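You operate a simulated robot arm through the tools that you are given. There is no shell and no other tool.

You run a simulated robot arm. Do the job below in one go: nothing can be reset, and whatever is moved stays where it is left.

## Task
Wash the parts in the covered bath at low power.
Fine: the bath lid starts open and stays open, the flat wire basket stays in the bath; lower switch on, lower knob at low, one wash with the black run button, lower switch off again; leave the other buttons, knobs, switches, levers, baskets and parts alone. Where these are worked on the way, their far stop is far enough and under half their travel is too little: lower switch.

Only the result counts: the job must be done as asked and must still hold three seconds after the hand-in. Knocking over, shifting, dropping, spilling or breaking anything else fails it. Lids that push on must go on centred and level and be pressed home; caps that screw on are set level and turned clockwise until they are tight.

## Robot
A 7-joint arm with a two-finger gripper, hanging from a carriage that runs on a rail from [-2043, 0] to [837, 0] (x, y) and turns from -326 to 362 degrees about z. Base frame: it is fixed where the carriage stands at the start and does not move with it; the origin is on the floor, on the carriage's upright axis, x ahead of it, y to its left, z up. Readings come in mm, degrees, newtons and seconds.
It reaches about 831 mm from its shoulder. Its first joint turns from -166.0 to 166.0 degrees. Places, roughly: black block (8x5x3 cm) [900, -1800, 300]; black lever [900, 0, 300]; blue fill button [900, -1700, 900]; blue knob [600, -2300, 1000]; blue switch [800, -2300, 1000]; blue-handled wire basket [750, -1750, 750]; brass bracket (7x5x4 cm) [900, -2200, 500]; brass lid (6x6x2 cm) [700, -2100, 900]; brass round flange [500, -1250, 750]; covered bath [700, 200, 600]; green run button [900, -1800, 900]; grey block [500, -1750, 750]; grey bracket [750, -2000, 1000]; grey heat sink [1000, -2000, 500]; grey lid (7x7x3 cm) [700, -1600, 700]; grey square flange [750, -2250, 1000]. Payload 1.37 kg.
Tool frame: the origin (TCP) lies between the finger pads and is the grasp point; the fingertips stand 16 mm ahead of it; z points along the fingers, y is the line along which they close. The gripper opens to 92 mm; its body begins 74 mm behind the TCP.
Orientation is told as [roll, pitch, yaw] about the base's x, y, z axes, in that order, counted from this pose: with the fingers straight down and closing along the base's y, the tool's x points along the base's -x, its y along +y and its z along -z.

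## Interface
- The arm moves only by the tool play_rows. Its argument "increments" is a list of rows, each an object of numbers (a shift or turn left out is 0, a gripper value left out holds the last): "tx", "ty", "tz": the shift along the base's x, y, z in mm; "wx", "wy", "wz": the turn, a rotation vector about the base's x, y, z in degrees; "claw": the closure, from 0 (fully open) to 1 (shut). In form: [{"tx": .., "ty": .., "tz": .., "wx": .., "wy": .., "wz": .., "claw": ..}, ...]. A call has 1 to 20 rows; each row is the pose to reach, as a shift and turn from the pose commanded when the call began. Each row takes 0.2 s and may step no farther than 50 mm and 8.6 degrees from the row before; otherwise, or with a gripper value out of range, the whole call is refused. A pose out of reach is approached as far as the arm can. The call stops where the force on the tool passes 40 N (or 10 N more than at its start, if that is more) or the arm is blocked; 0.2 s more then pass. Each finger travels about 87.8 mm/s and halts on what it meets, pressing with about 26 N; the grip force reading is that of the motor and also rises with nothing between the fingers. The clock runs only during rows and for 0.2 s after the last one: add rows that repeat a pose to give the fingers time. The reply holds the time, the measured pose of the TCP, the force on the tool along the base axes, the opening and the grip force, in the units named above and with some noise, with the torque about the TCP (base axes, N m) and any sound that the robot's microphone picked up.
- Cameras (640 x 400 px; columns grow to the right, rows downward): "scene" is now at [259.4, 47.6, 1552.7]; the picture's right is [0.62, -0.78, 0.00], its down [-0.60, -0.47, -0.65] and it looks along [0.51, 0.40, -0.76] (base axes); focal length 214 px, centre (320, 200). "wrist" rides on the gripper at [71, 19, -111] in the tool frame; the picture's right is [-0.26, 0.97, 0.00], its down [-0.78, -0.21, -0.59] and it looks along [-0.57, -0.15, 0.81] (tool axes); focal length 280 px, centre (320, 200). There is no depth. A picture from a camera that has moved, and an enlarged one, comes with that camera's place and axes in the base frame and with its lens.
- camera(camera): a new picture of that camera. No time passes.
- raise_lower(by): slides the trunk up (or, below 0, down) by that many mm; the arm and the scene camera ride with it, the base frame stays. It gives what a move gives, with no picture.
- steer(legs): drives the robot by 1 to 6 legs, each [ahead, left, turn to the left] in mm, mm and degrees, along the robot's own axes; the way and the turn of a leg run together, so that a leg with both is an arc; at most 1500 mm and 180 degrees a leg. The arm and the cameras ride along, it lands a little off, and it stops where it bumps. It keeps to its track: a leg is cut to what the track allows. It gives what a move gives.
- aim_head(pan, tilt): turns the head with the scene camera to pan (to the left, within 155 degrees either way) and tilt (down, from -29 to 69), counted from straight ahead of the robot. It gives what a move gives.
- enlarge(camera, box): a new picture of the part [left, top, right, bottom] of that camera's present view, enlarged. No time passes.
- close_job(): hands the job in; it is judged then, once.

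Nothing tells you exact positions but the pictures and the camera data. Unless the task says otherwise, let go and move clear before handing in.

The tools are called after "Call:" as a command line: name --argument value ..., lists and objects as JSON in quotes. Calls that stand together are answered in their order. play_rows: Moves the arm, as the interface text tells. Its arguments: {"type":"object","properties":{"increments":{"type":"array","items":{"type":"object","properties":{"tx":{"type":"number"},"ty":{"type":"number"},"tz":{"type":"number"},"wx":{"type":"number"},"wy":{"type":"number"},"wz":{"type":"number"},"claw":{"type":"number"}}}}},"required":["increments"]} The other tools are called the same way: raise_lower (by) moves the trunk up or down; steer (legs) drives the base; aim_head (pan, tilt) turns the head that bears the scene camera; camera (camera) takes a picture; enlarge (camera, box) takes an enlarged picture of a part of a camera's view; close_job () hands the job in.

At the start:

```text
time_s: 0.0
tool_pos: [218.1, 205.4, 999.6]
tool_rot: [0.1, -0.1, 0.0]
force: [-0.2, 0.1, -0.1]
ft_torque: [-0.01, 0.01, -0.01]
opening: 91.8
grip_force: 0.1
trunk travel left (down, up): [-354.0, 306.0]
robot x, y, heading: [-0.5, -1.2, -0.1]
head pan, tilt (commanded): [38.4, 49.8]
```

scene: 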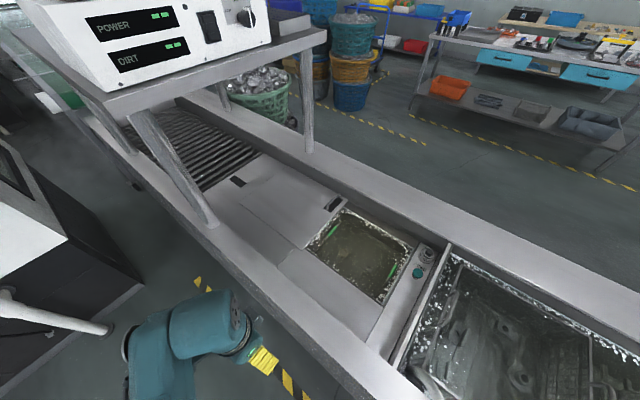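
wrist: 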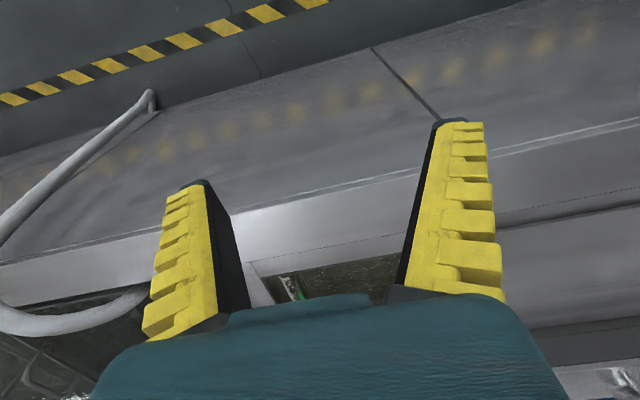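

I see a wash line with a covered bath (lid open, green-handled basket inside), a control box on an upper shelf at left, and buttons beside the bath. I will look closer at the surroundings before moving anything.

Call:
enlarge --camera "scene" --box '[60, 0, 320, 110]'

Call:
enlarge --camera "scene" --box '[220, 170, 460, 340]'

Call:
aim_head --pan 70 --tilt 35

```text
2.46 times, centred on (190, 55) of scene
camera zoom: at [259.4, 47.6, 1552.7], right [0.62, -0.78, 0.0], down [-0.6, -0.47, -0.65], along [0.51, 0.4, -0.76], focal length 528 px, centre (640, 557)
```

zoom: 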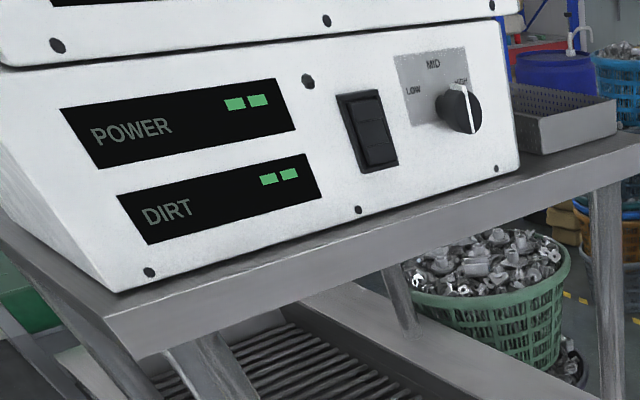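

```text
2.35 times, centred on (340, 255) of scene
camera zoom: at [259.4, 47.6, 1552.7], right [0.62, -0.78, 0.0], down [-0.6, -0.47, -0.65], along [0.51, 0.4, -0.76], focal length 505 px, centre (273, 71)
```

zoom: 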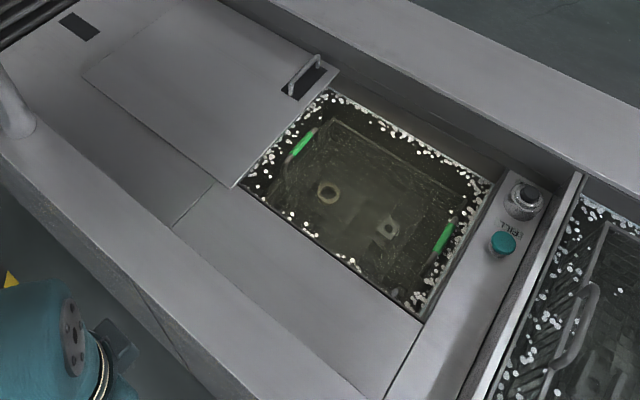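

```text
time_s: 1.0
tool_pos: [218.0, 206.1, 999.8]
tool_rot: [0.2, -0.1, 0.0]
force: [-1.0, -0.2, 0.1]
ft_torque: [0.01, -0.02, 0.0]
opening: 92.0
grip_force: 0.1
trunk travel left (down, up): [-354.0, 306.0]
robot x, y, heading: [1.7, -3.1, -0.2]
head pan, tilt (commanded): [70.0, 35.0]
```

Call:
camera --camera "scene"

Call:
enlarge --camera "scene" --box '[220, 20, 480, 180]'

```text
taken
camera scene: at [229.1, 82.3, 1574.2], right [0.94, -0.34, 0.0], down [-0.2, -0.54, -0.82], along [0.28, 0.77, -0.57], focal length 214 px, centre (320, 200)
```

scene: 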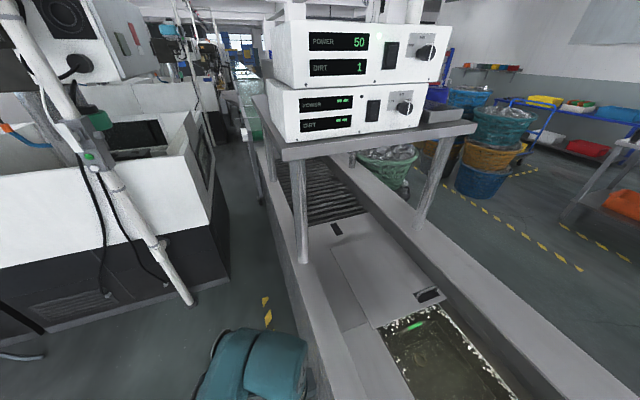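

```text
2.46 times, centred on (350, 100) of scene
camera zoom: at [229.1, 82.3, 1574.2], right [0.94, -0.34, 0.0], down [-0.2, -0.54, -0.82], along [0.28, 0.77, -0.57], focal length 528 px, centre (246, 446)
```

zoom: 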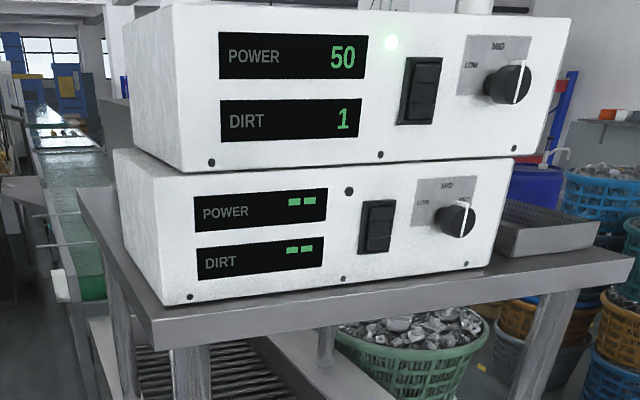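

The lower control unit on the shelf is off (dashes), its switch and knob are beside the displays; the black button in a silver bezel by the bath is likely the run button. I'll gather more views to triangulate.

Call:
aim_head --pan 20 --tilt 55

Call:
camera --camera "scene"

Call:
enlarge --camera "scene" --box '[180, 120, 420, 270]'

Call:
aim_head --pan -30 --tilt 45

Call:
camera --camera "scene"

Call:
aim_head --pan -80 --tilt 30

Call:
camera --camera "scene"

```text
time_s: 2.1
tool_pos: [217.1, 205.9, 999.0]
tool_rot: [0.2, -0.1, 0.0]
force: [0.2, -0.3, -0.5]
ft_torque: [0.02, -0.01, 0.03]
opening: 91.9
grip_force: 0.1
trunk travel left (down, up): [-354.0, 306.0]
robot x, y, heading: [0.2, 1.6, 0.2]
head pan, tilt (commanded): [20.0, 55.0]
```

```text
taken
camera scene: at [266.6, 24.3, 1546.0], right [0.34, -0.94, 0.0], down [-0.77, -0.28, -0.57], along [0.54, 0.2, -0.82], focal length 214 px, centre (320, 200)
```

scene: 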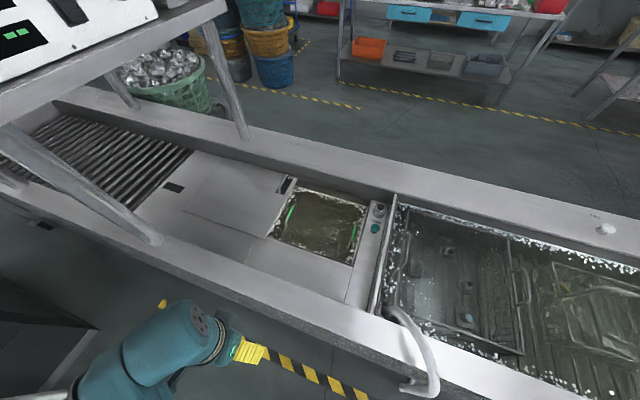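

```text
2.67 times, centred on (300, 195) of scene
camera zoom: at [266.6, 24.3, 1546.0], right [0.34, -0.94, 0.0], down [-0.77, -0.28, -0.57], along [0.54, 0.2, -0.82], focal length 572 px, centre (373, 213)
```

zoom: 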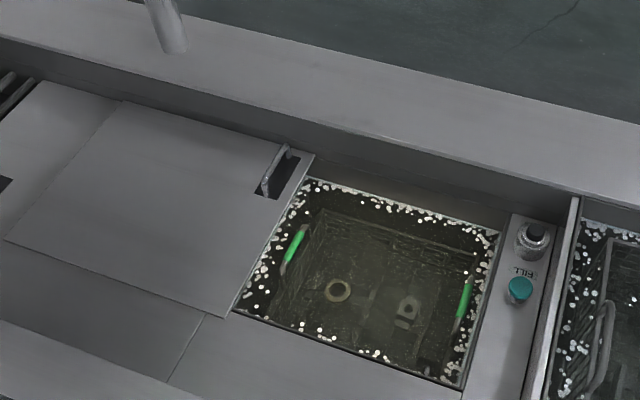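

```text
time_s: 3.3
tool_pos: [217.4, 203.8, 999.6]
tool_rot: [0.1, -0.1, 0.0]
force: [0.7, 0.2, 0.1]
ft_torque: [-0.05, -0.01, -0.02]
opening: 92.3
grip_force: 0.0
trunk travel left (down, up): [-354.0, 306.0]
robot x, y, heading: [-2.8, 0.9, 0.1]
head pan, tilt (commanded): [-30.0, 45.0]
```

```text
taken
camera scene: at [269.3, -41.0, 1559.4], right [-0.5, -0.87, 0.0], down [-0.61, 0.35, -0.71], along [0.61, -0.35, -0.71], focal length 214 px, centre (320, 200)
```

scene: 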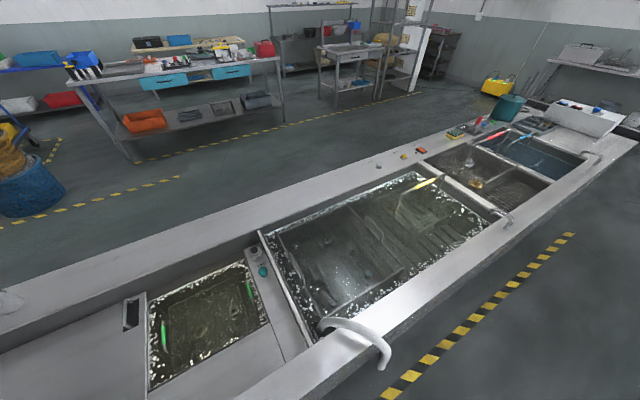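

```text
time_s: 4.5
tool_pos: [218.9, 205.5, 999.4]
tool_rot: [0.2, -0.2, 0.0]
force: [-0.5, 0.4, 0.3]
ft_torque: [0.0, 0.01, 0.04]
opening: 92.0
grip_force: 0.1
trunk travel left (down, up): [-354.0, 306.0]
robot x, y, heading: [1.0, 0.6, -0.2]
head pan, tilt (commanded): [-80.0, 30.0]
```

```text
taken
camera scene: at [214.7, -89.4, 1582.0], right [-0.98, -0.17, 0.0], down [-0.09, 0.49, -0.87], along [0.15, -0.85, -0.5], focal length 214 px, centre (320, 200)
```

scene: 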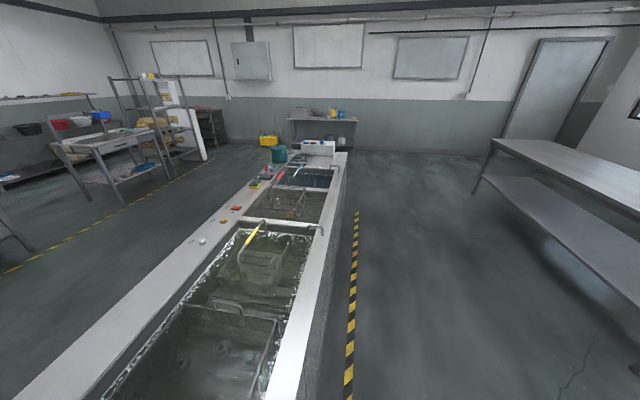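

The buttons and control box are found; I need a longer baseline to place them well, so I'll raise the trunk and take new pictures.

Call:
raise_lower --by 250

Call:
aim_head --pan 60 --tilt 35

Call:
camera --camera "scene"

Call:
enlarge --camera "scene" --box '[200, 40, 440, 190]'

Call:
aim_head --pan 20 --tilt 55

Call:
enlarge --camera "scene" --box '[200, 120, 440, 270]'

```text
time_s: 7.1
tool_pos: [218.0, 204.6, 1250.5]
tool_rot: [0.1, 0.0, 0.0]
force: [0.1, -0.1, -0.4]
ft_torque: [0.04, 0.0, -0.01]
opening: 91.9
grip_force: 0.1
trunk travel left (down, up): [-604.0, 56.0]
robot x, y, heading: [-1.1, 2.7, 0.1]
head pan, tilt (commanded): [-80.0, 30.0]
```

```text
time_s: 9.3
tool_pos: [218.0, 205.0, 1248.8]
tool_rot: [0.0, -0.1, 0.0]
force: [-0.3, 0.1, -0.2]
ft_torque: [-0.01, 0.02, -0.03]
opening: 92.1
grip_force: 0.1
trunk travel left (down, up): [-604.0, 56.0]
robot x, y, heading: [-2.7, -2.5, 0.1]
head pan, tilt (commanded): [60.0, 35.0]
```

```text
taken
camera scene: at [243.0, 75.9, 1824.2], right [0.87, -0.5, 0.0], down [-0.29, -0.5, -0.82], along [0.41, 0.71, -0.57], focal length 214 px, centre (320, 200)
```

scene: 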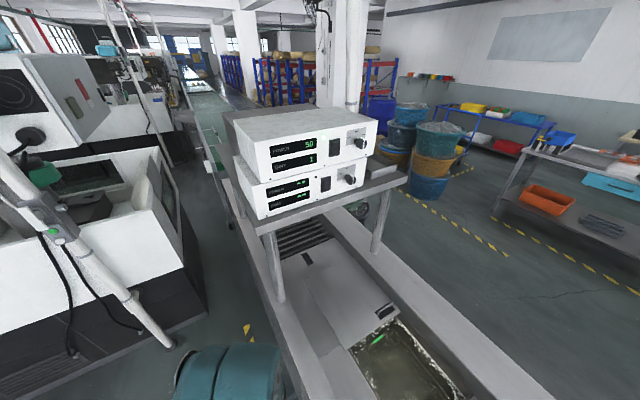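

```text
2.67 times, centred on (320, 115) of scene
camera zoom: at [243.0, 75.9, 1824.2], right [0.87, -0.5, 0.0], down [-0.29, -0.5, -0.82], along [0.41, 0.71, -0.57], focal length 572 px, centre (320, 427)
```

zoom: 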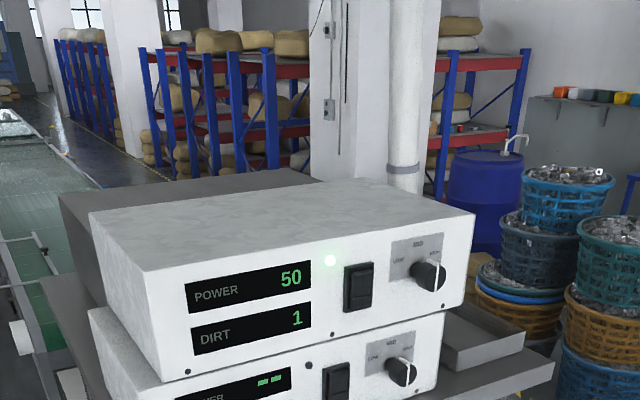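

```text
time_s: 10.4
tool_pos: [217.5, 205.0, 1249.3]
tool_rot: [0.2, -0.1, 0.0]
force: [0.5, -0.4, -0.4]
ft_torque: [0.01, 0.01, -0.02]
opening: 91.9
grip_force: 0.0
trunk travel left (down, up): [-604.0, 56.0]
robot x, y, heading: [1.4, 5.8, -0.2]
head pan, tilt (commanded): [20.0, 55.0]
```

```text
2.67 times, centred on (320, 195) of scene
camera zoom: at [266.7, 24.3, 1796.0], right [0.34, -0.94, 0.0], down [-0.77, -0.28, -0.57], along [0.54, 0.2, -0.82], focal length 572 px, centre (320, 213)
```

zoom: 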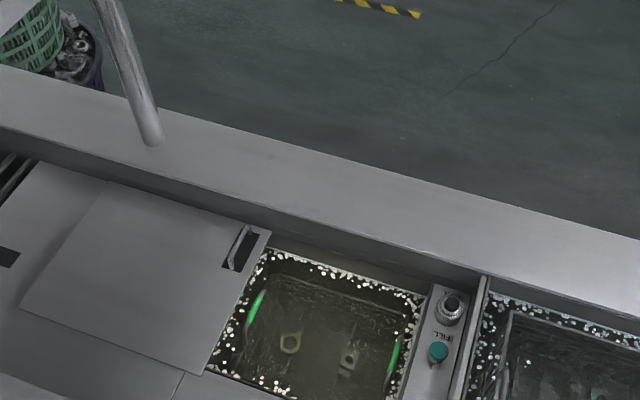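

The black run button sits near [808, -42, 808] and the lower unit's switch near [595, 640, 1434]. I'll drive forward along the rail with the arm high to get a more head-on view of the control face.

Call:
steer --legs '[[350, 0, 0]]'

Call:
aim_head --pan 85 --tilt 30

Call:
camera --camera "scene"

Call:
camera --camera "wrist"

```text
time_s: 12.7
tool_pos: [567.3, 205.6, 1248.2]
tool_rot: [0.1, -0.1, 0.3]
force: [-0.4, 0.4, -0.4]
ft_torque: [0.04, -0.02, 0.02]
opening: 92.1
grip_force: 0.0
trunk travel left (down, up): [-604.0, 56.0]
robot x, y, heading: [349.9, 3.3, 0.3]
head pan, tilt (commanded): [20.0, 55.0]
```

```text
time_s: 14.0
tool_pos: [567.6, 205.6, 1249.9]
tool_rot: [0.1, -0.1, 0.3]
force: [-0.2, -0.8, 0.3]
ft_torque: [-0.01, 0.02, 0.0]
opening: 92.1
grip_force: 0.1
trunk travel left (down, up): [-604.0, 56.0]
robot x, y, heading: [349.6, -3.7, 0.5]
head pan, tilt (commanded): [85.0, 30.0]
```

```text
taken
camera scene: at [557.7, 90.7, 1832.0], right [1.0, -0.08, 0.0], down [-0.04, -0.5, -0.87], along [0.07, 0.86, -0.5], focal length 214 px, centre (320, 200)
```

scene: 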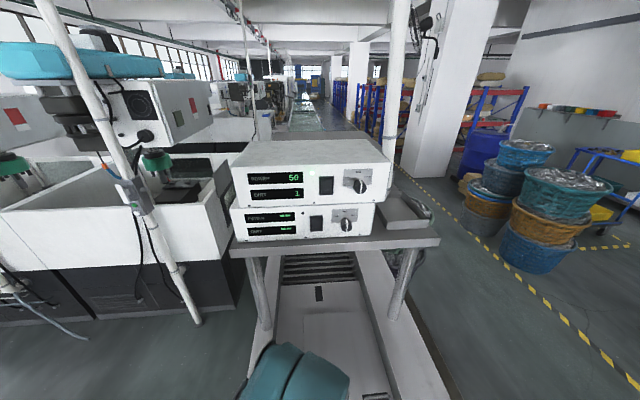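

```text
taken
camera wrist: at [497.7, 225.2, 1359.9], right [0.26, 0.97, 0.0], down [0.78, -0.21, 0.59], along [0.57, -0.15, -0.81], focal length 280 px, centre (320, 200)
```

wrist: 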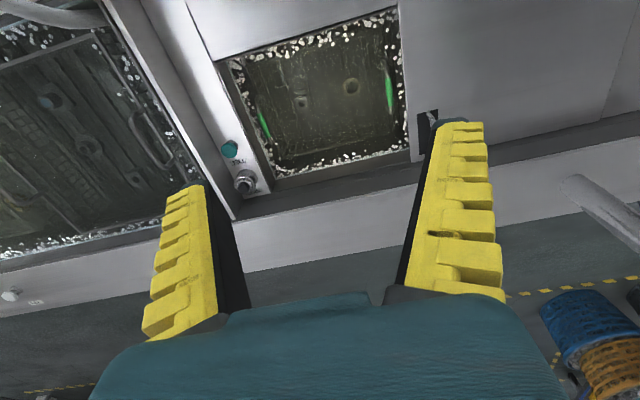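

The control box is now nearly face-on. I'll zoom in here, then lower the trunk for a second height.

Call:
enlarge --camera "scene" --box '[220, 130, 410, 250]'

Call:
raise_lower --by -250

Call:
enlarge --camera "scene" --box '[210, 40, 400, 160]'

Call:
camera --camera "scene"

Call:
camera --camera "wrist"

```text
3.33 times, centred on (315, 190) of scene
camera zoom: at [557.7, 90.7, 1832.0], right [1.0, -0.08, 0.0], down [-0.04, -0.5, -0.87], along [0.07, 0.86, -0.5], focal length 715 px, centre (337, 233)
```

zoom: 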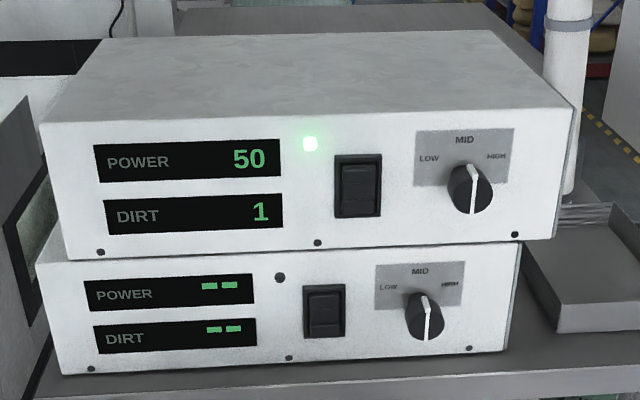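

```text
time_s: 16.6
tool_pos: [567.5, 206.7, 999.6]
tool_rot: [0.1, -0.1, 0.3]
force: [-1.1, 0.1, 0.4]
ft_torque: [0.03, 0.04, 0.0]
opening: 91.9
grip_force: 0.1
trunk travel left (down, up): [-354.0, 306.0]
robot x, y, heading: [352.7, 4.5, 0.5]
head pan, tilt (commanded): [85.0, 30.0]
```

```text
3.33 times, centred on (305, 100) of scene
camera zoom: at [557.6, 90.7, 1582.1], right [1.0, -0.08, 0.0], down [-0.04, -0.5, -0.87], along [0.07, 0.86, -0.5], focal length 715 px, centre (370, 533)
```

zoom: 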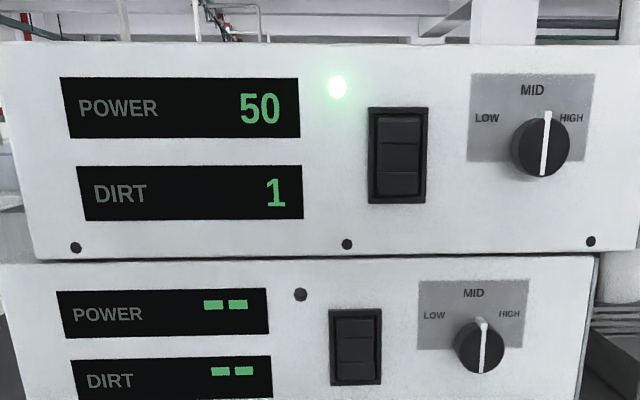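

```text
taken
camera scene: at [557.6, 90.7, 1582.1], right [1.0, -0.08, 0.0], down [-0.04, -0.5, -0.87], along [0.07, 0.86, -0.5], focal length 214 px, centre (320, 200)
```

scene: 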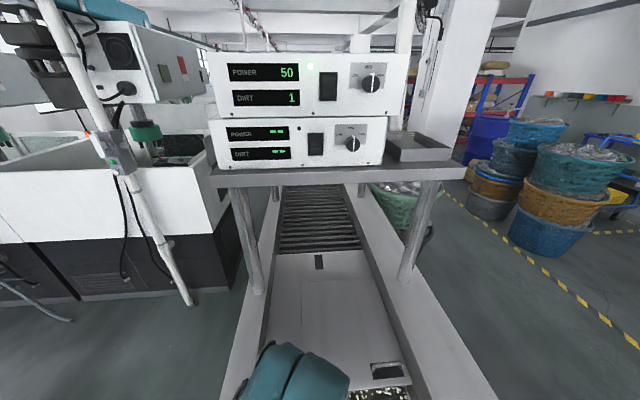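

```text
taken
camera wrist: at [497.7, 225.2, 1109.9], right [0.26, 0.97, 0.0], down [0.78, -0.21, 0.59], along [0.57, -0.15, -0.81], focal length 280 px, centre (320, 200)
```

wrist: 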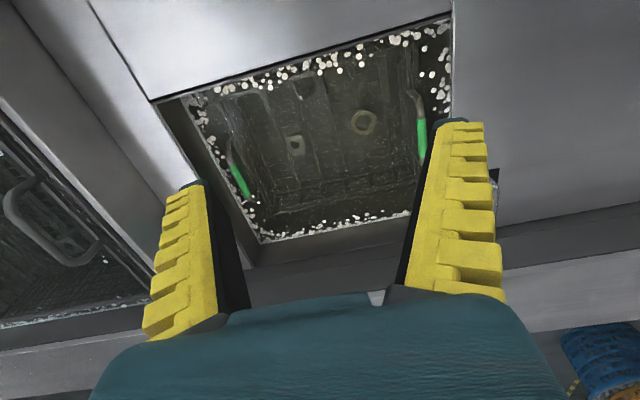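

The face is a vertical plane near y=640: lower switch ≈ [590, 637, 1430], lower knob front ≈ [683, 614, 1435]. Zooming in on the two rockers and knobs to tell their states.

Call:
enlarge --camera "scene" --box '[295, 60, 391, 120]'

Call:
enlarge --camera "scene" --box '[295, 115, 391, 175]'

Call:
enlarge --camera "scene" --box '[300, 125, 332, 165]'

Call:
enlarge --camera "scene" --box '[312, 65, 344, 105]'

```text
6.67 times, centred on (343, 90) of scene
camera zoom: at [557.6, 90.7, 1582.1], right [1.0, -0.08, 0.0], down [-0.04, -0.5, -0.87], along [0.07, 0.86, -0.5], focal length 1430 px, centre (167, 933)
```

zoom: 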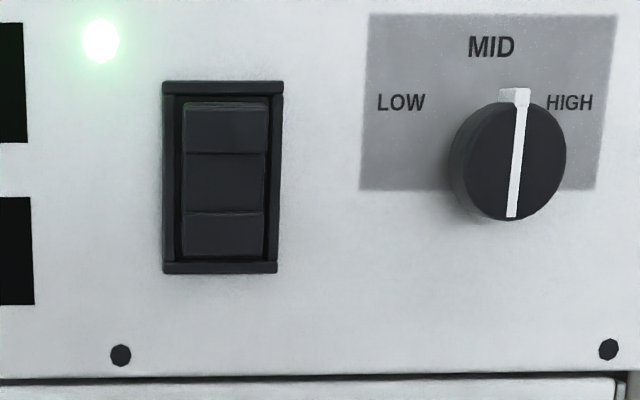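

```text
6.67 times, centred on (343, 145) of scene
camera zoom: at [557.6, 90.7, 1582.1], right [1.0, -0.08, 0.0], down [-0.04, -0.5, -0.87], along [0.07, 0.86, -0.5], focal length 1430 px, centre (167, 567)
```

zoom: 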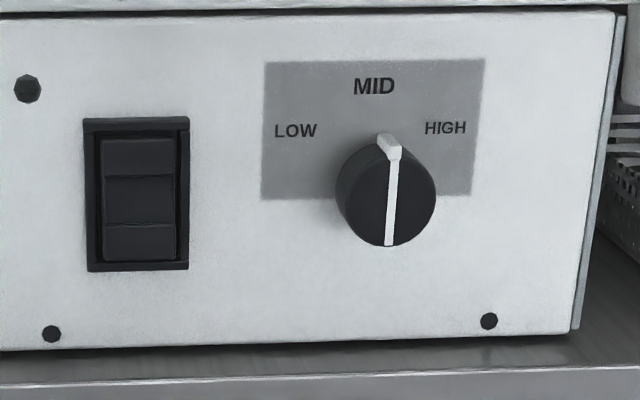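

```text
10.00 times, centred on (316, 145) of scene
camera zoom: at [557.6, 90.7, 1582.1], right [1.0, -0.08, 0.0], down [-0.04, -0.5, -0.87], along [0.07, 0.86, -0.5], focal length 2145 px, centre (360, 750)
```

zoom: 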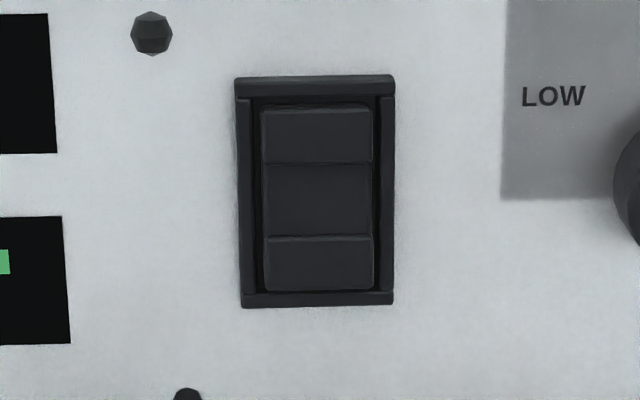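

```text
10.00 times, centred on (328, 85) of scene
camera zoom: at [557.6, 90.7, 1582.1], right [1.0, -0.08, 0.0], down [-0.04, -0.5, -0.87], along [0.07, 0.86, -0.5], focal length 2145 px, centre (240, 1350)
```

zoom: 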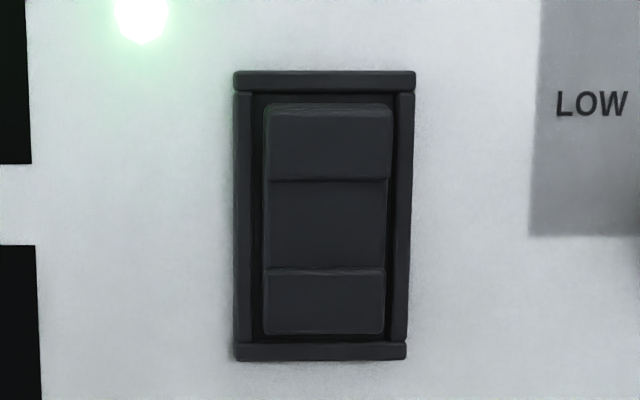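

Both rockers look alike at this range, so I'll turn the gripper to point at the control face and use the wrist camera up close. First raise the trunk and yaw the tool so the fingers will close along x.

Call:
raise_lower --by 200

Call:
play_rows --increments '[{"wz": -8.2, "claw": 0}, {"wz": -16.4}, {"wz": -24.6}, {"wz": -32.8}, {"wz": -41}, {"wz": -49.2}, {"wz": -57.4}, {"wz": -65.6}, {"wz": -73.8}, {"wz": -82}, {"wz": -90}]'

```text
time_s: 18.8
tool_pos: [568.0, 206.3, 1200.1]
tool_rot: [0.0, -0.2, 0.3]
force: [-0.5, -0.1, -0.7]
ft_torque: [0.04, -0.03, -0.01]
opening: 91.9
grip_force: 0.1
trunk travel left (down, up): [-554.0, 106.0]
robot x, y, heading: [350.0, -1.3, 0.3]
head pan, tilt (commanded): [85.0, 30.0]
```

```text
time_s: 21.2
tool_pos: [567.4, 206.2, 1199.3]
tool_rot: [0.1, -0.1, -89.9]
force: [-0.7, -0.7, 0.6]
ft_torque: [0.02, 0.0, 0.01]
opening: 91.9
grip_force: 0.1
trunk travel left (down, up): [-554.0, 106.0]
robot x, y, heading: [350.2, -1.8, 0.4]
head pan, tilt (commanded): [85.0, 30.0]
```

The yaw went fine. Now pitch the tool to point toward +y while rising towards the control face's height, staying well clear.

Call:
play_rows --increments '[{"wx": 8.2, "ty": 10, "tz": 15}, {"wx": 16.4, "ty": 20, "tz": 30}, {"wx": 24.6, "ty": 30, "tz": 45}, {"wx": 32.8, "ty": 40, "tz": 60}, {"wx": 41, "ty": 50, "tz": 75}, {"wx": 49.2, "ty": 60, "tz": 90}, {"wx": 57.4, "ty": 70, "tz": 105}, {"wx": 65.6, "ty": 80, "tz": 120}, {"wx": 73.8, "ty": 90, "tz": 135}, {"wx": 82, "ty": 100, "tz": 150}, {"wx": 90, "ty": 110, "tz": 165}, {"wx": 90, "ty": 130, "tz": 195}, {"wx": 90, "ty": 150, "tz": 225}]'

Call:
camera --camera "scene"

Call:
camera --camera "wrist"

```text
time_s: 24.0
tool_pos: [566.7, 355.4, 1422.4]
tool_rot: [75.9, 89.9, -14.2]
force: [-0.1, 0.7, 0.3]
ft_torque: [-0.02, 0.01, -0.02]
opening: 92.0
grip_force: 0.0
trunk travel left (down, up): [-554.0, 106.0]
robot x, y, heading: [353.3, 2.0, 0.3]
head pan, tilt (commanded): [85.0, 30.0]
```

```text
taken
camera scene: at [557.6, 90.6, 1782.0], right [1.0, -0.08, 0.0], down [-0.04, -0.5, -0.87], along [0.07, 0.86, -0.5], focal length 214 px, centre (320, 200)
```

scene: 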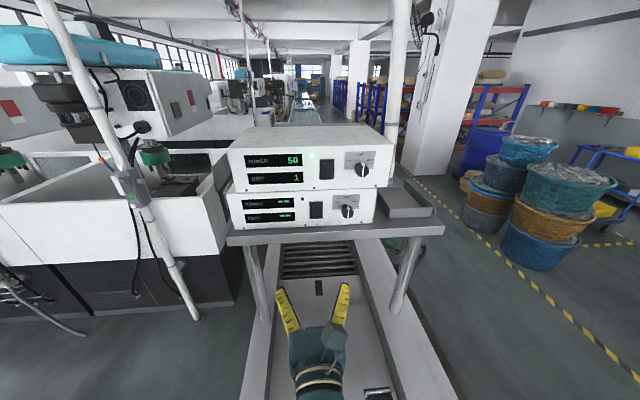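

```text
taken
camera wrist: at [587.5, 246.3, 1494.0], right [0.97, 0.0, -0.26], down [-0.21, -0.59, -0.78], along [-0.15, 0.81, -0.57], focal length 280 px, centre (320, 200)
```

wrist: 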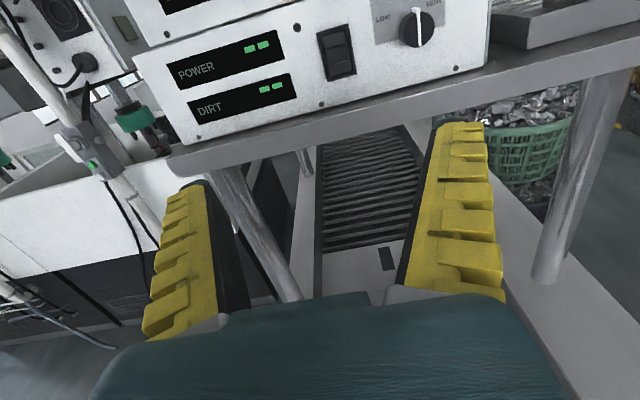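

The tool now points at the control face. Zooming with the wrist camera on the lower switch and knob.

Call:
enlarge --camera "wrist" --box '[300, 0, 460, 100]'

Call:
enlarge --camera "wrist" --box '[305, 15, 369, 90]'

```text
4.00 times, centred on (380, 50) of wrist
camera zoom: at [587.5, 246.3, 1494.0], right [0.97, 0.0, -0.26], down [-0.21, -0.59, -0.78], along [-0.15, 0.81, -0.57], focal length 1122 px, centre (80, 800)
```

zoom: 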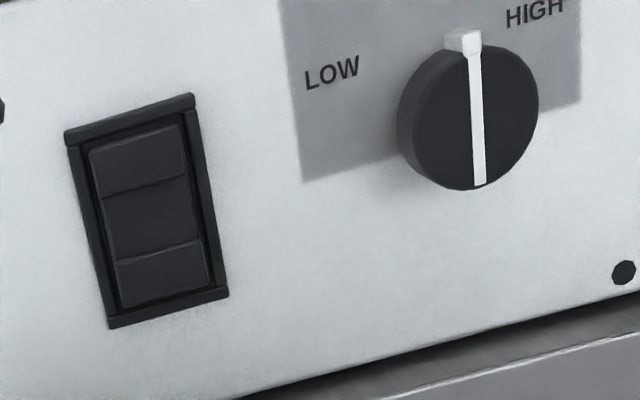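

```text
5.33 times, centred on (337, 52) of wrist
camera zoom: at [587.5, 246.3, 1494.0], right [0.97, 0.0, -0.26], down [-0.21, -0.59, -0.78], along [-0.15, 0.81, -0.57], focal length 1495 px, centre (229, 987)
```

zoom: 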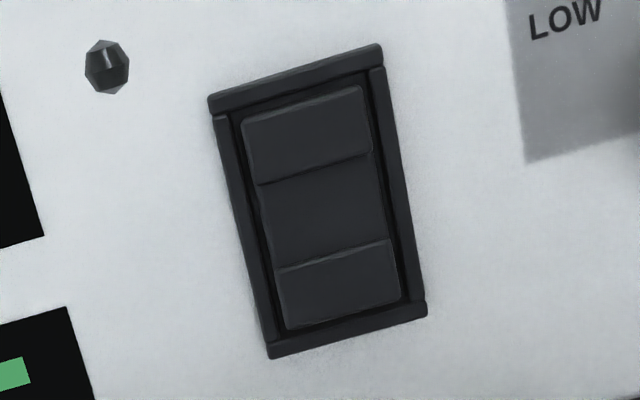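

I can't tell the rocker tilt head-on, so I'll slide the wrist camera to the left and nearer to view the lower switch obliquely.

Call:
play_rows --increments '[{"tx": -26, "ty": 34, "tz": 1}, {"tx": -52, "ty": 68, "tz": 2}, {"tx": -78, "ty": 102, "tz": 3}, {"tx": -104, "ty": 136, "tz": 4}, {"tx": -130, "ty": 170, "tz": 5}, {"tx": -157, "ty": 200, "tz": 6}]'

Call:
camera --camera "wrist"

Call:
enlarge --camera "wrist" --box '[540, 0, 640, 110]'

```text
time_s: 25.4
tool_pos: [428.5, 540.4, 1434.6]
tool_rot: [104.1, 89.6, 14.6]
force: [0.4, -1.2, -0.5]
ft_torque: [0.0, -0.03, 0.04]
opening: 91.7
grip_force: 0.0
out of reach, approached as far as the arm can: row 6
trunk travel left (down, up): [-554.0, 106.0]
robot x, y, heading: [349.6, -2.2, 0.5]
head pan, tilt (commanded): [85.0, 30.0]
```

```text
taken
camera wrist: at [449.0, 430.8, 1505.3], right [0.97, 0.01, -0.25], down [-0.2, -0.59, -0.78], along [-0.16, 0.81, -0.57], focal length 280 px, centre (320, 200)
```

wrist: 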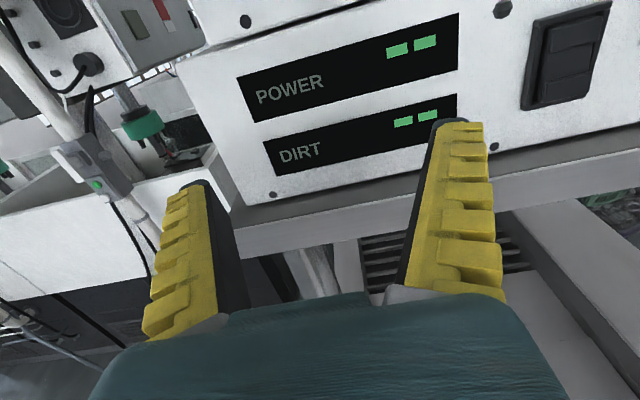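

```text
3.64 times, centred on (590, 55) of wrist
camera zoom: at [449.0, 430.8, 1505.3], right [0.97, 0.01, -0.25], down [-0.2, -0.59, -0.78], along [-0.16, 0.81, -0.57], focal length 1020 px, centre (-662, 727)
```

zoom: 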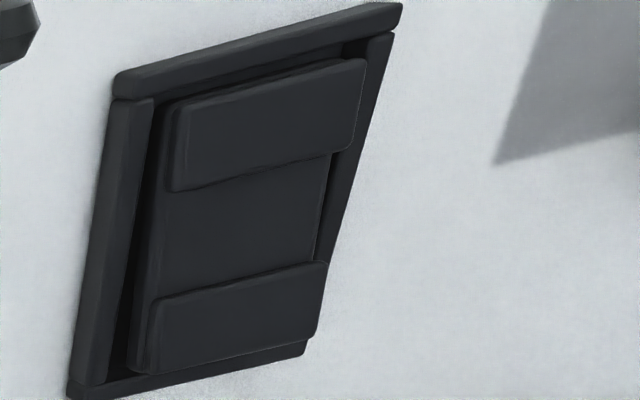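

The oblique view shows a rocker with two raised end pads. I'll enlarge it more and also look at the arm posture, since the reach ended early at y≈540.

Call:
enlarge --camera "wrist" --box '[550, 25, 590, 115]'

Call:
enlarge --camera "wrist" --box '[520, 0, 620, 62]'

Call:
aim_head --pan 70 --tilt 69

Call:
camera --camera "scene"

```text
4.44 times, centred on (570, 70) of wrist
camera zoom: at [449.0, 430.8, 1505.3], right [0.97, 0.01, -0.25], down [-0.2, -0.59, -0.78], along [-0.16, 0.81, -0.57], focal length 1246 px, centre (-791, 778)
```

zoom: 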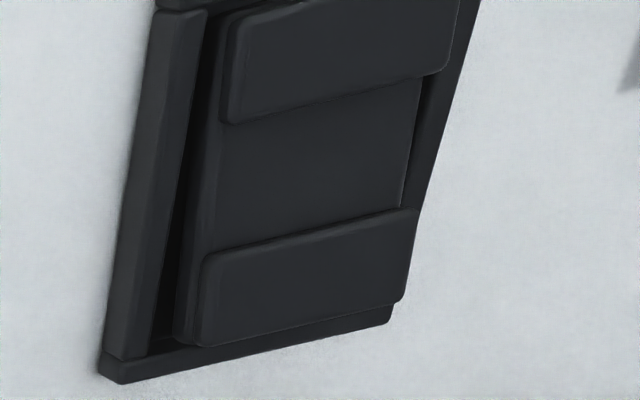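

```text
6.40 times, centred on (570, 31) of wrist
camera zoom: at [449.0, 430.8, 1505.3], right [0.97, 0.01, -0.25], down [-0.2, -0.59, -0.78], along [-0.16, 0.81, -0.57], focal length 1794 px, centre (-1280, 1282)
```

zoom: 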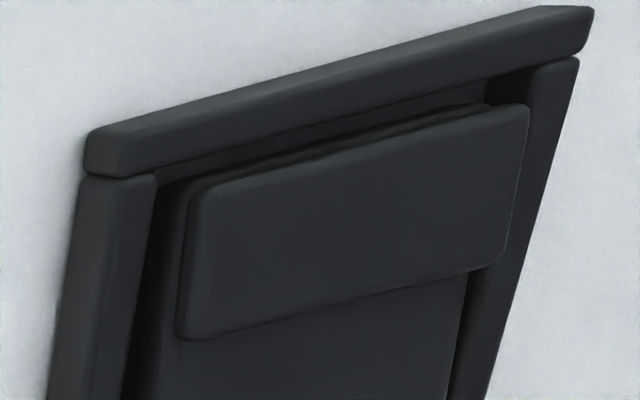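

```text
time_s: 26.4
tool_pos: [428.6, 540.6, 1434.4]
tool_rot: [90.7, 89.6, 1.2]
force: [0.6, -0.6, -0.4]
ft_torque: [0.02, 0.02, -0.01]
opening: 91.7
grip_force: 0.1
trunk travel left (down, up): [-554.0, 106.0]
robot x, y, heading: [349.9, -1.9, 0.3]
head pan, tilt (commanded): [70.0, 68.8]
```

```text
taken
camera scene: at [569.0, 53.2, 1730.6], right [0.94, -0.34, 0.0], down [-0.31, -0.88, -0.36], along [0.12, 0.34, -0.93], focal length 214 px, centre (320, 200)
```

scene: 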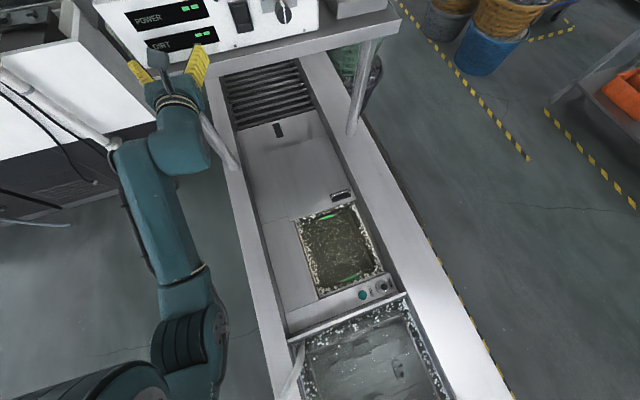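

The lower rocker's bottom end seems to stick out (top pressed in). The arm's reach stopped early, so I want to see the arm's posture to pick a better standing place.

Call:
aim_head --pan 120 --tilt 60

Call:
camera --camera "scene"

Call:
aim_head --pan 140 --tilt 35

Call:
camera --camera "scene"

```text
time_s: 27.6
tool_pos: [428.2, 541.5, 1434.6]
tool_rot: [90.7, 89.4, 1.1]
force: [-1.0, -0.4, 0.4]
ft_torque: [0.0, 0.02, 0.02]
opening: 92.2
grip_force: 0.0
trunk travel left (down, up): [-554.0, 106.0]
robot x, y, heading: [352.0, 0.7, 0.4]
head pan, tilt (commanded): [120.0, 60.0]
```

```text
taken
camera scene: at [516.6, 58.1, 1739.9], right [0.86, 0.5, 0.0], down [0.44, -0.75, -0.5], along [-0.25, 0.43, -0.87], focal length 214 px, centre (320, 200)
```

scene: 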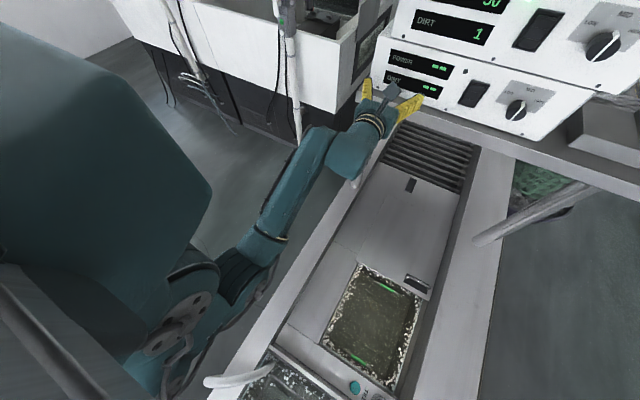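

```text
time_s: 28.5
tool_pos: [428.5, 540.8, 1433.6]
tool_rot: [91.0, 89.6, 1.3]
force: [-1.2, -0.2, -0.6]
ft_torque: [-0.04, 0.01, 0.02]
opening: 92.1
grip_force: 0.1
trunk travel left (down, up): [-554.0, 106.0]
robot x, y, heading: [354.4, -2.5, 0.2]
head pan, tilt (commanded): [140.0, 35.0]
```

```text
taken
camera scene: at [482.5, 56.8, 1774.1], right [0.64, 0.77, 0.0], down [0.44, -0.37, -0.82], along [-0.63, 0.52, -0.57], focal length 214 px, centre (320, 200)
```

scene: 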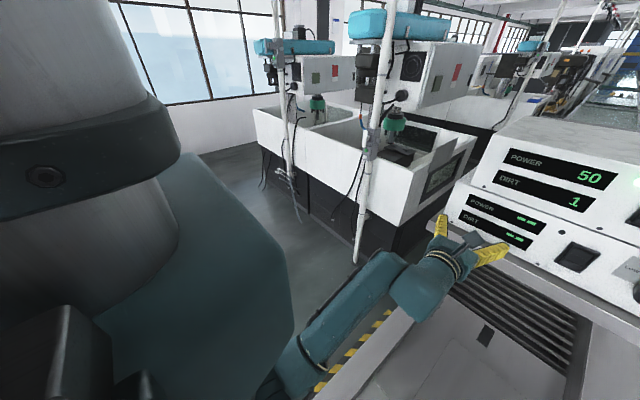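

The arm rises from a shoulder below the teal trunk, so raising the trunk fully and standing nearer in x should bring the face into reach. I'll retract, raise the trunk and drive ahead about 240 mm.

Call:
play_rows --increments '[{"ty": -40}, {"ty": -80}, {"ty": -120}, {"ty": -160}, {"ty": -190}]'

Call:
raise_lower --by 100

Call:
steer --legs '[[240, 0, 0]]'

Call:
aim_head --pan 90 --tilt 50

Call:
camera --camera "scene"

```text
time_s: 29.7
tool_pos: [430.1, 348.1, 1432.2]
tool_rot: [75.1, 89.7, -14.8]
force: [0.0, -0.3, 0.8]
ft_torque: [0.0, -0.03, 0.04]
opening: 92.0
grip_force: 0.0
trunk travel left (down, up): [-554.0, 106.0]
robot x, y, heading: [352.4, 2.2, 0.3]
head pan, tilt (commanded): [140.0, 35.0]
```

```text
time_s: 31.0
tool_pos: [429.1, 346.4, 1533.2]
tool_rot: [76.1, 89.7, -13.9]
force: [0.9, 0.3, 0.6]
ft_torque: [0.04, 0.02, 0.01]
opening: 91.7
grip_force: 0.0
trunk travel left (down, up): [-654.0, 6.0]
robot x, y, heading: [348.9, -3.5, 0.4]
head pan, tilt (commanded): [140.0, 35.0]
```

```text
time_s: 32.8
tool_pos: [668.9, 347.8, 1532.1]
tool_rot: [77.6, 89.7, -12.1]
force: [0.6, -0.1, 0.2]
ft_torque: [-0.02, 0.0, 0.02]
opening: 92.0
grip_force: 0.1
trunk travel left (down, up): [-654.0, 6.0]
robot x, y, heading: [590.7, 0.5, 0.2]
head pan, tilt (commanded): [140.0, 35.0]
```

```text
time_s: 34.0
tool_pos: [669.6, 347.7, 1533.5]
tool_rot: [78.2, 89.8, -11.7]
force: [-0.6, -0.2, 0.5]
ft_torque: [-0.03, 0.02, 0.03]
opening: 91.9
grip_force: 0.0
trunk travel left (down, up): [-654.0, 6.0]
robot x, y, heading: [595.1, -0.2, 0.4]
head pan, tilt (commanded): [90.0, 50.0]
```

```text
taken
camera scene: at [789.3, 78.2, 1852.5], right [1.0, 0.01, 0.0], down [0.01, -0.77, -0.64], along [-0.01, 0.64, -0.77], focal length 214 px, centre (320, 200)
```

scene: 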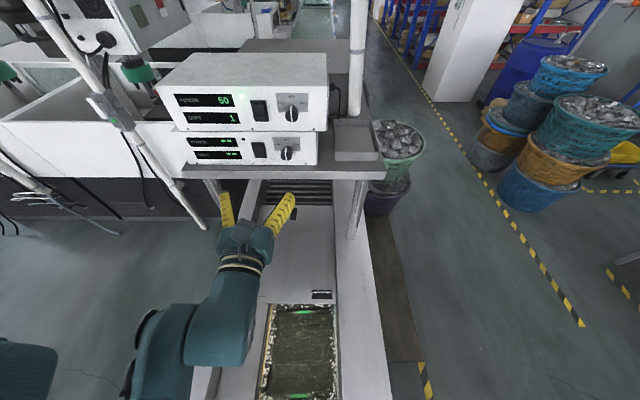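

Now standing at x≈593 with the trunk high. I'll first compare with the upper (on) rocker from the same oblique angle to learn which way is on.

Call:
play_rows --increments '[{"tx": -30, "ty": 26, "tz": 5}, {"tx": -60, "ty": 52, "tz": 10}, {"tx": -90, "ty": 78, "tz": 15}, {"tx": -120, "ty": 104, "tz": 20}, {"tx": -150, "ty": 130, "tz": 25}, {"tx": -180, "ty": 156, "tz": 30}, {"tx": -211, "ty": 182, "tz": 32}]'

Call:
camera --camera "wrist"

```text
time_s: 35.6
tool_pos: [659.5, 472.2, 1541.1]
tool_rot: [99.0, 89.3, 10.1]
force: [-0.5, 0.5, 0.9]
ft_torque: [0.01, 0.01, 0.03]
opening: 92.0
grip_force: 0.1
out of reach, approached as far as the arm can: row 1, 2, 3, 4, 5, 6, 7
trunk travel left (down, up): [-654.0, 6.0]
robot x, y, heading: [588.7, 0.1, 0.6]
head pan, tilt (commanded): [90.0, 50.0]
```

```text
taken
camera wrist: at [681.1, 362.5, 1612.3], right [0.97, 0.02, -0.25], down [-0.19, -0.59, -0.78], along [-0.16, 0.81, -0.57], focal length 280 px, centre (320, 200)
```

wrist: 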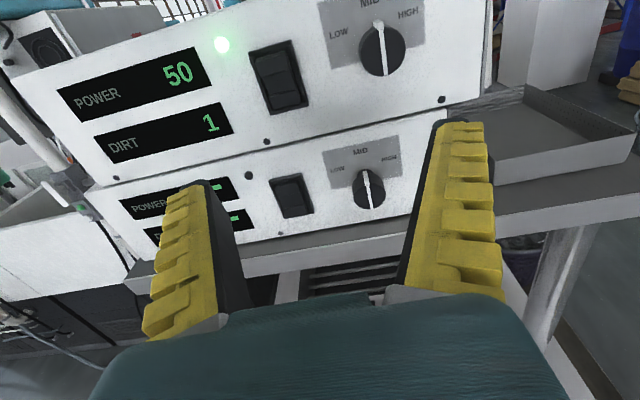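

Motion to the left is limited when the carriage stands too near in x, so I'll drive back to x≈350 where the switch lies further ahead of the robot.

Call:
play_rows --increments '[{"ty": -40}, {"ty": -80}, {"ty": -120}]'

Call:
steer --legs '[[-240, 0, 0]]'

Call:
play_rows --increments '[{"tx": 40, "tz": -20}, {"tx": 80, "tz": -40}, {"tx": 120, "tz": -60}, {"tx": 160, "tz": -80, "claw": 1}, {"tx": 165, "tz": -100, "claw": 1}]'

```text
time_s: 36.4
tool_pos: [661.2, 354.2, 1542.5]
tool_rot: [88.6, 89.6, -1.0]
force: [-0.5, -0.2, 0.9]
ft_torque: [-0.04, -0.02, 0.03]
opening: 92.0
grip_force: 0.2
out of reach, approached as far as the arm can: row 1, 2, 3
trunk travel left (down, up): [-654.0, 6.0]
robot x, y, heading: [592.9, -3.0, 0.6]
head pan, tilt (commanded): [90.0, 50.0]
```

```text
time_s: 38.2
tool_pos: [420.4, 354.2, 1542.8]
tool_rot: [86.6, 89.6, -3.4]
force: [0.6, 0.0, 0.6]
ft_torque: [0.02, -0.02, 0.01]
opening: 92.0
grip_force: 0.1
trunk travel left (down, up): [-654.0, 6.0]
robot x, y, heading: [348.4, -0.5, 0.1]
head pan, tilt (commanded): [90.0, 50.0]
```

```text
time_s: 39.4
tool_pos: [583.7, 352.3, 1441.0]
tool_rot: [90.9, 89.6, 1.0]
force: [0.6, -1.0, -0.9]
ft_torque: [0.0, -0.01, 0.0]
opening: 0.0
grip_force: 9.9
trunk travel left (down, up): [-654.0, 6.0]
robot x, y, heading: [350.1, 1.5, 0.1]
head pan, tilt (commanded): [90.0, 50.0]
```

The arm is at [584, 352, 1441] with fingers shut. Now advance toward the switch in small steps to test reach, stopping well short of the face.

Call:
play_rows --increments '[{"tx": 2, "ty": 40}, {"tx": 4, "ty": 80, "tz": -5}, {"tx": 6, "ty": 120, "tz": -8}, {"tx": 6, "ty": 160, "tz": -10}, {"tx": 6, "ty": 200, "tz": -11}]'

Call:
camera --camera "wrist"

Call:
camera --camera "scene"

```text
time_s: 40.6
tool_pos: [592.2, 554.8, 1430.9]
tool_rot: [76.8, 89.6, -13.1]
force: [-0.1, -0.3, -0.7]
ft_torque: [0.07, 0.01, 0.03]
opening: 0.0
grip_force: 25.5
trunk travel left (down, up): [-654.0, 6.0]
robot x, y, heading: [350.8, -4.2, 0.0]
head pan, tilt (commanded): [90.0, 50.0]
```

```text
taken
camera wrist: at [612.2, 444.4, 1501.7], right [0.97, 0.0, -0.26], down [-0.21, -0.59, -0.78], along [-0.15, 0.81, -0.57], focal length 280 px, centre (320, 200)
```

wrist: 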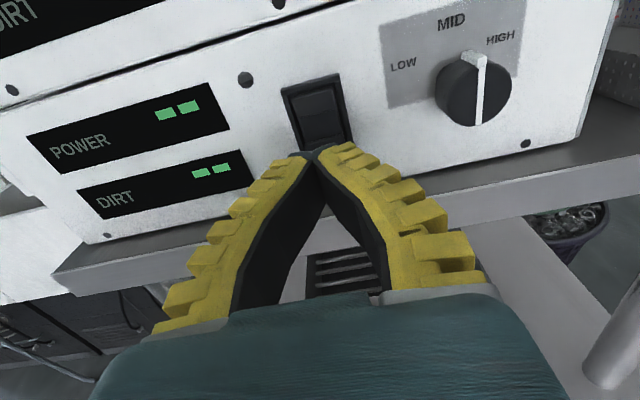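

```text
taken
camera scene: at [546.1, 76.8, 1852.5], right [1.0, 0.0, 0.0], down [0.0, -0.77, -0.64], along [0.0, 0.64, -0.77], focal length 214 px, centre (320, 200)
```

scene: 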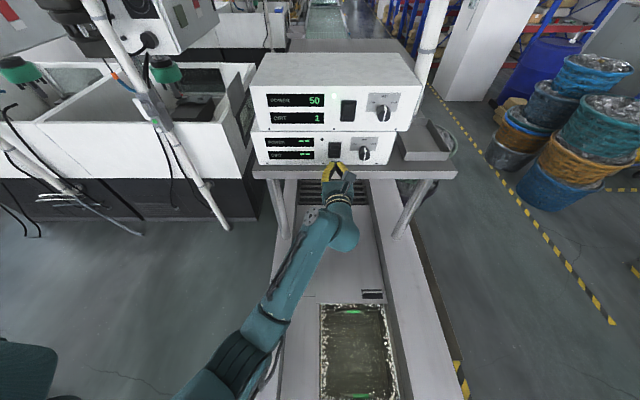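

I'm lined up with the lower switch with shut fingers. Let me zoom to see the fingertip size relative to the rocker.

Call:
enlarge --camera "wrist" --box '[250, 60, 410, 160]'

Call:
enlarge --camera "scene" --box '[290, 130, 386, 190]'

```text
4.00 times, centred on (330, 110) of wrist
camera zoom: at [612.2, 444.4, 1501.7], right [0.97, 0.0, -0.26], down [-0.21, -0.59, -0.78], along [-0.15, 0.81, -0.57], focal length 1122 px, centre (280, 560)
```

zoom: 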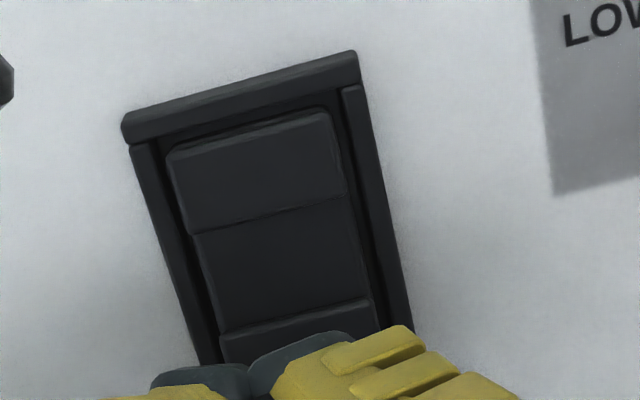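

```text
6.67 times, centred on (338, 160) of scene
camera zoom: at [546.1, 76.8, 1852.5], right [1.0, 0.0, 0.0], down [0.0, -0.77, -0.64], along [0.0, 0.64, -0.77], focal length 1430 px, centre (200, 467)
```

zoom: 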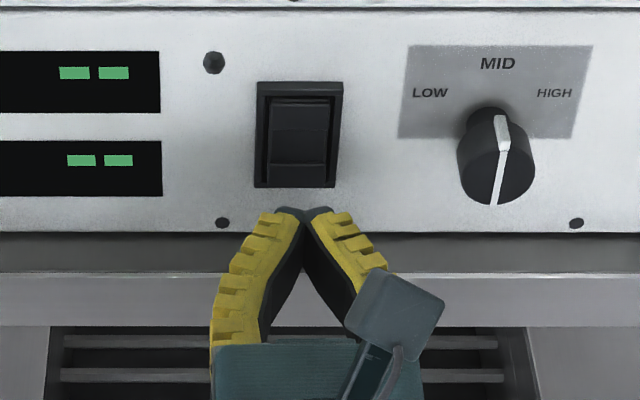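

Call:
enlarge --camera "scene" --box '[328, 91, 368, 131]'

Call:
enlarge --camera "scene" --box '[315, 130, 355, 170]'

```text
10.00 times, centred on (348, 111) of scene
camera zoom: at [546.1, 76.8, 1852.5], right [1.0, 0.0, 0.0], down [0.0, -0.77, -0.64], along [0.0, 0.64, -0.77], focal length 2145 px, centre (40, 1090)
```

zoom: 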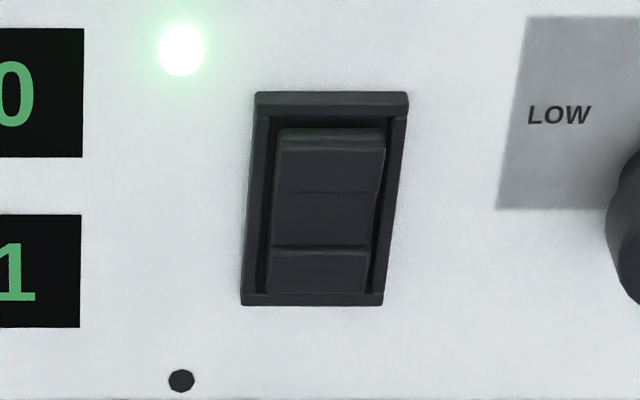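

```text
10.00 times, centred on (335, 150) of scene
camera zoom: at [546.1, 76.8, 1852.5], right [1.0, 0.0, 0.0], down [0.0, -0.77, -0.64], along [0.0, 0.64, -0.77], focal length 2145 px, centre (170, 700)
```

zoom: 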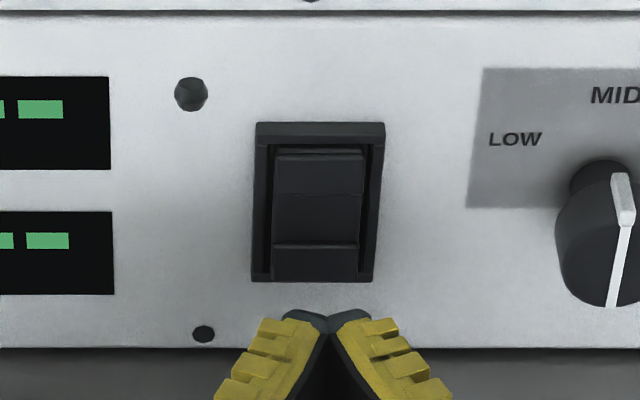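

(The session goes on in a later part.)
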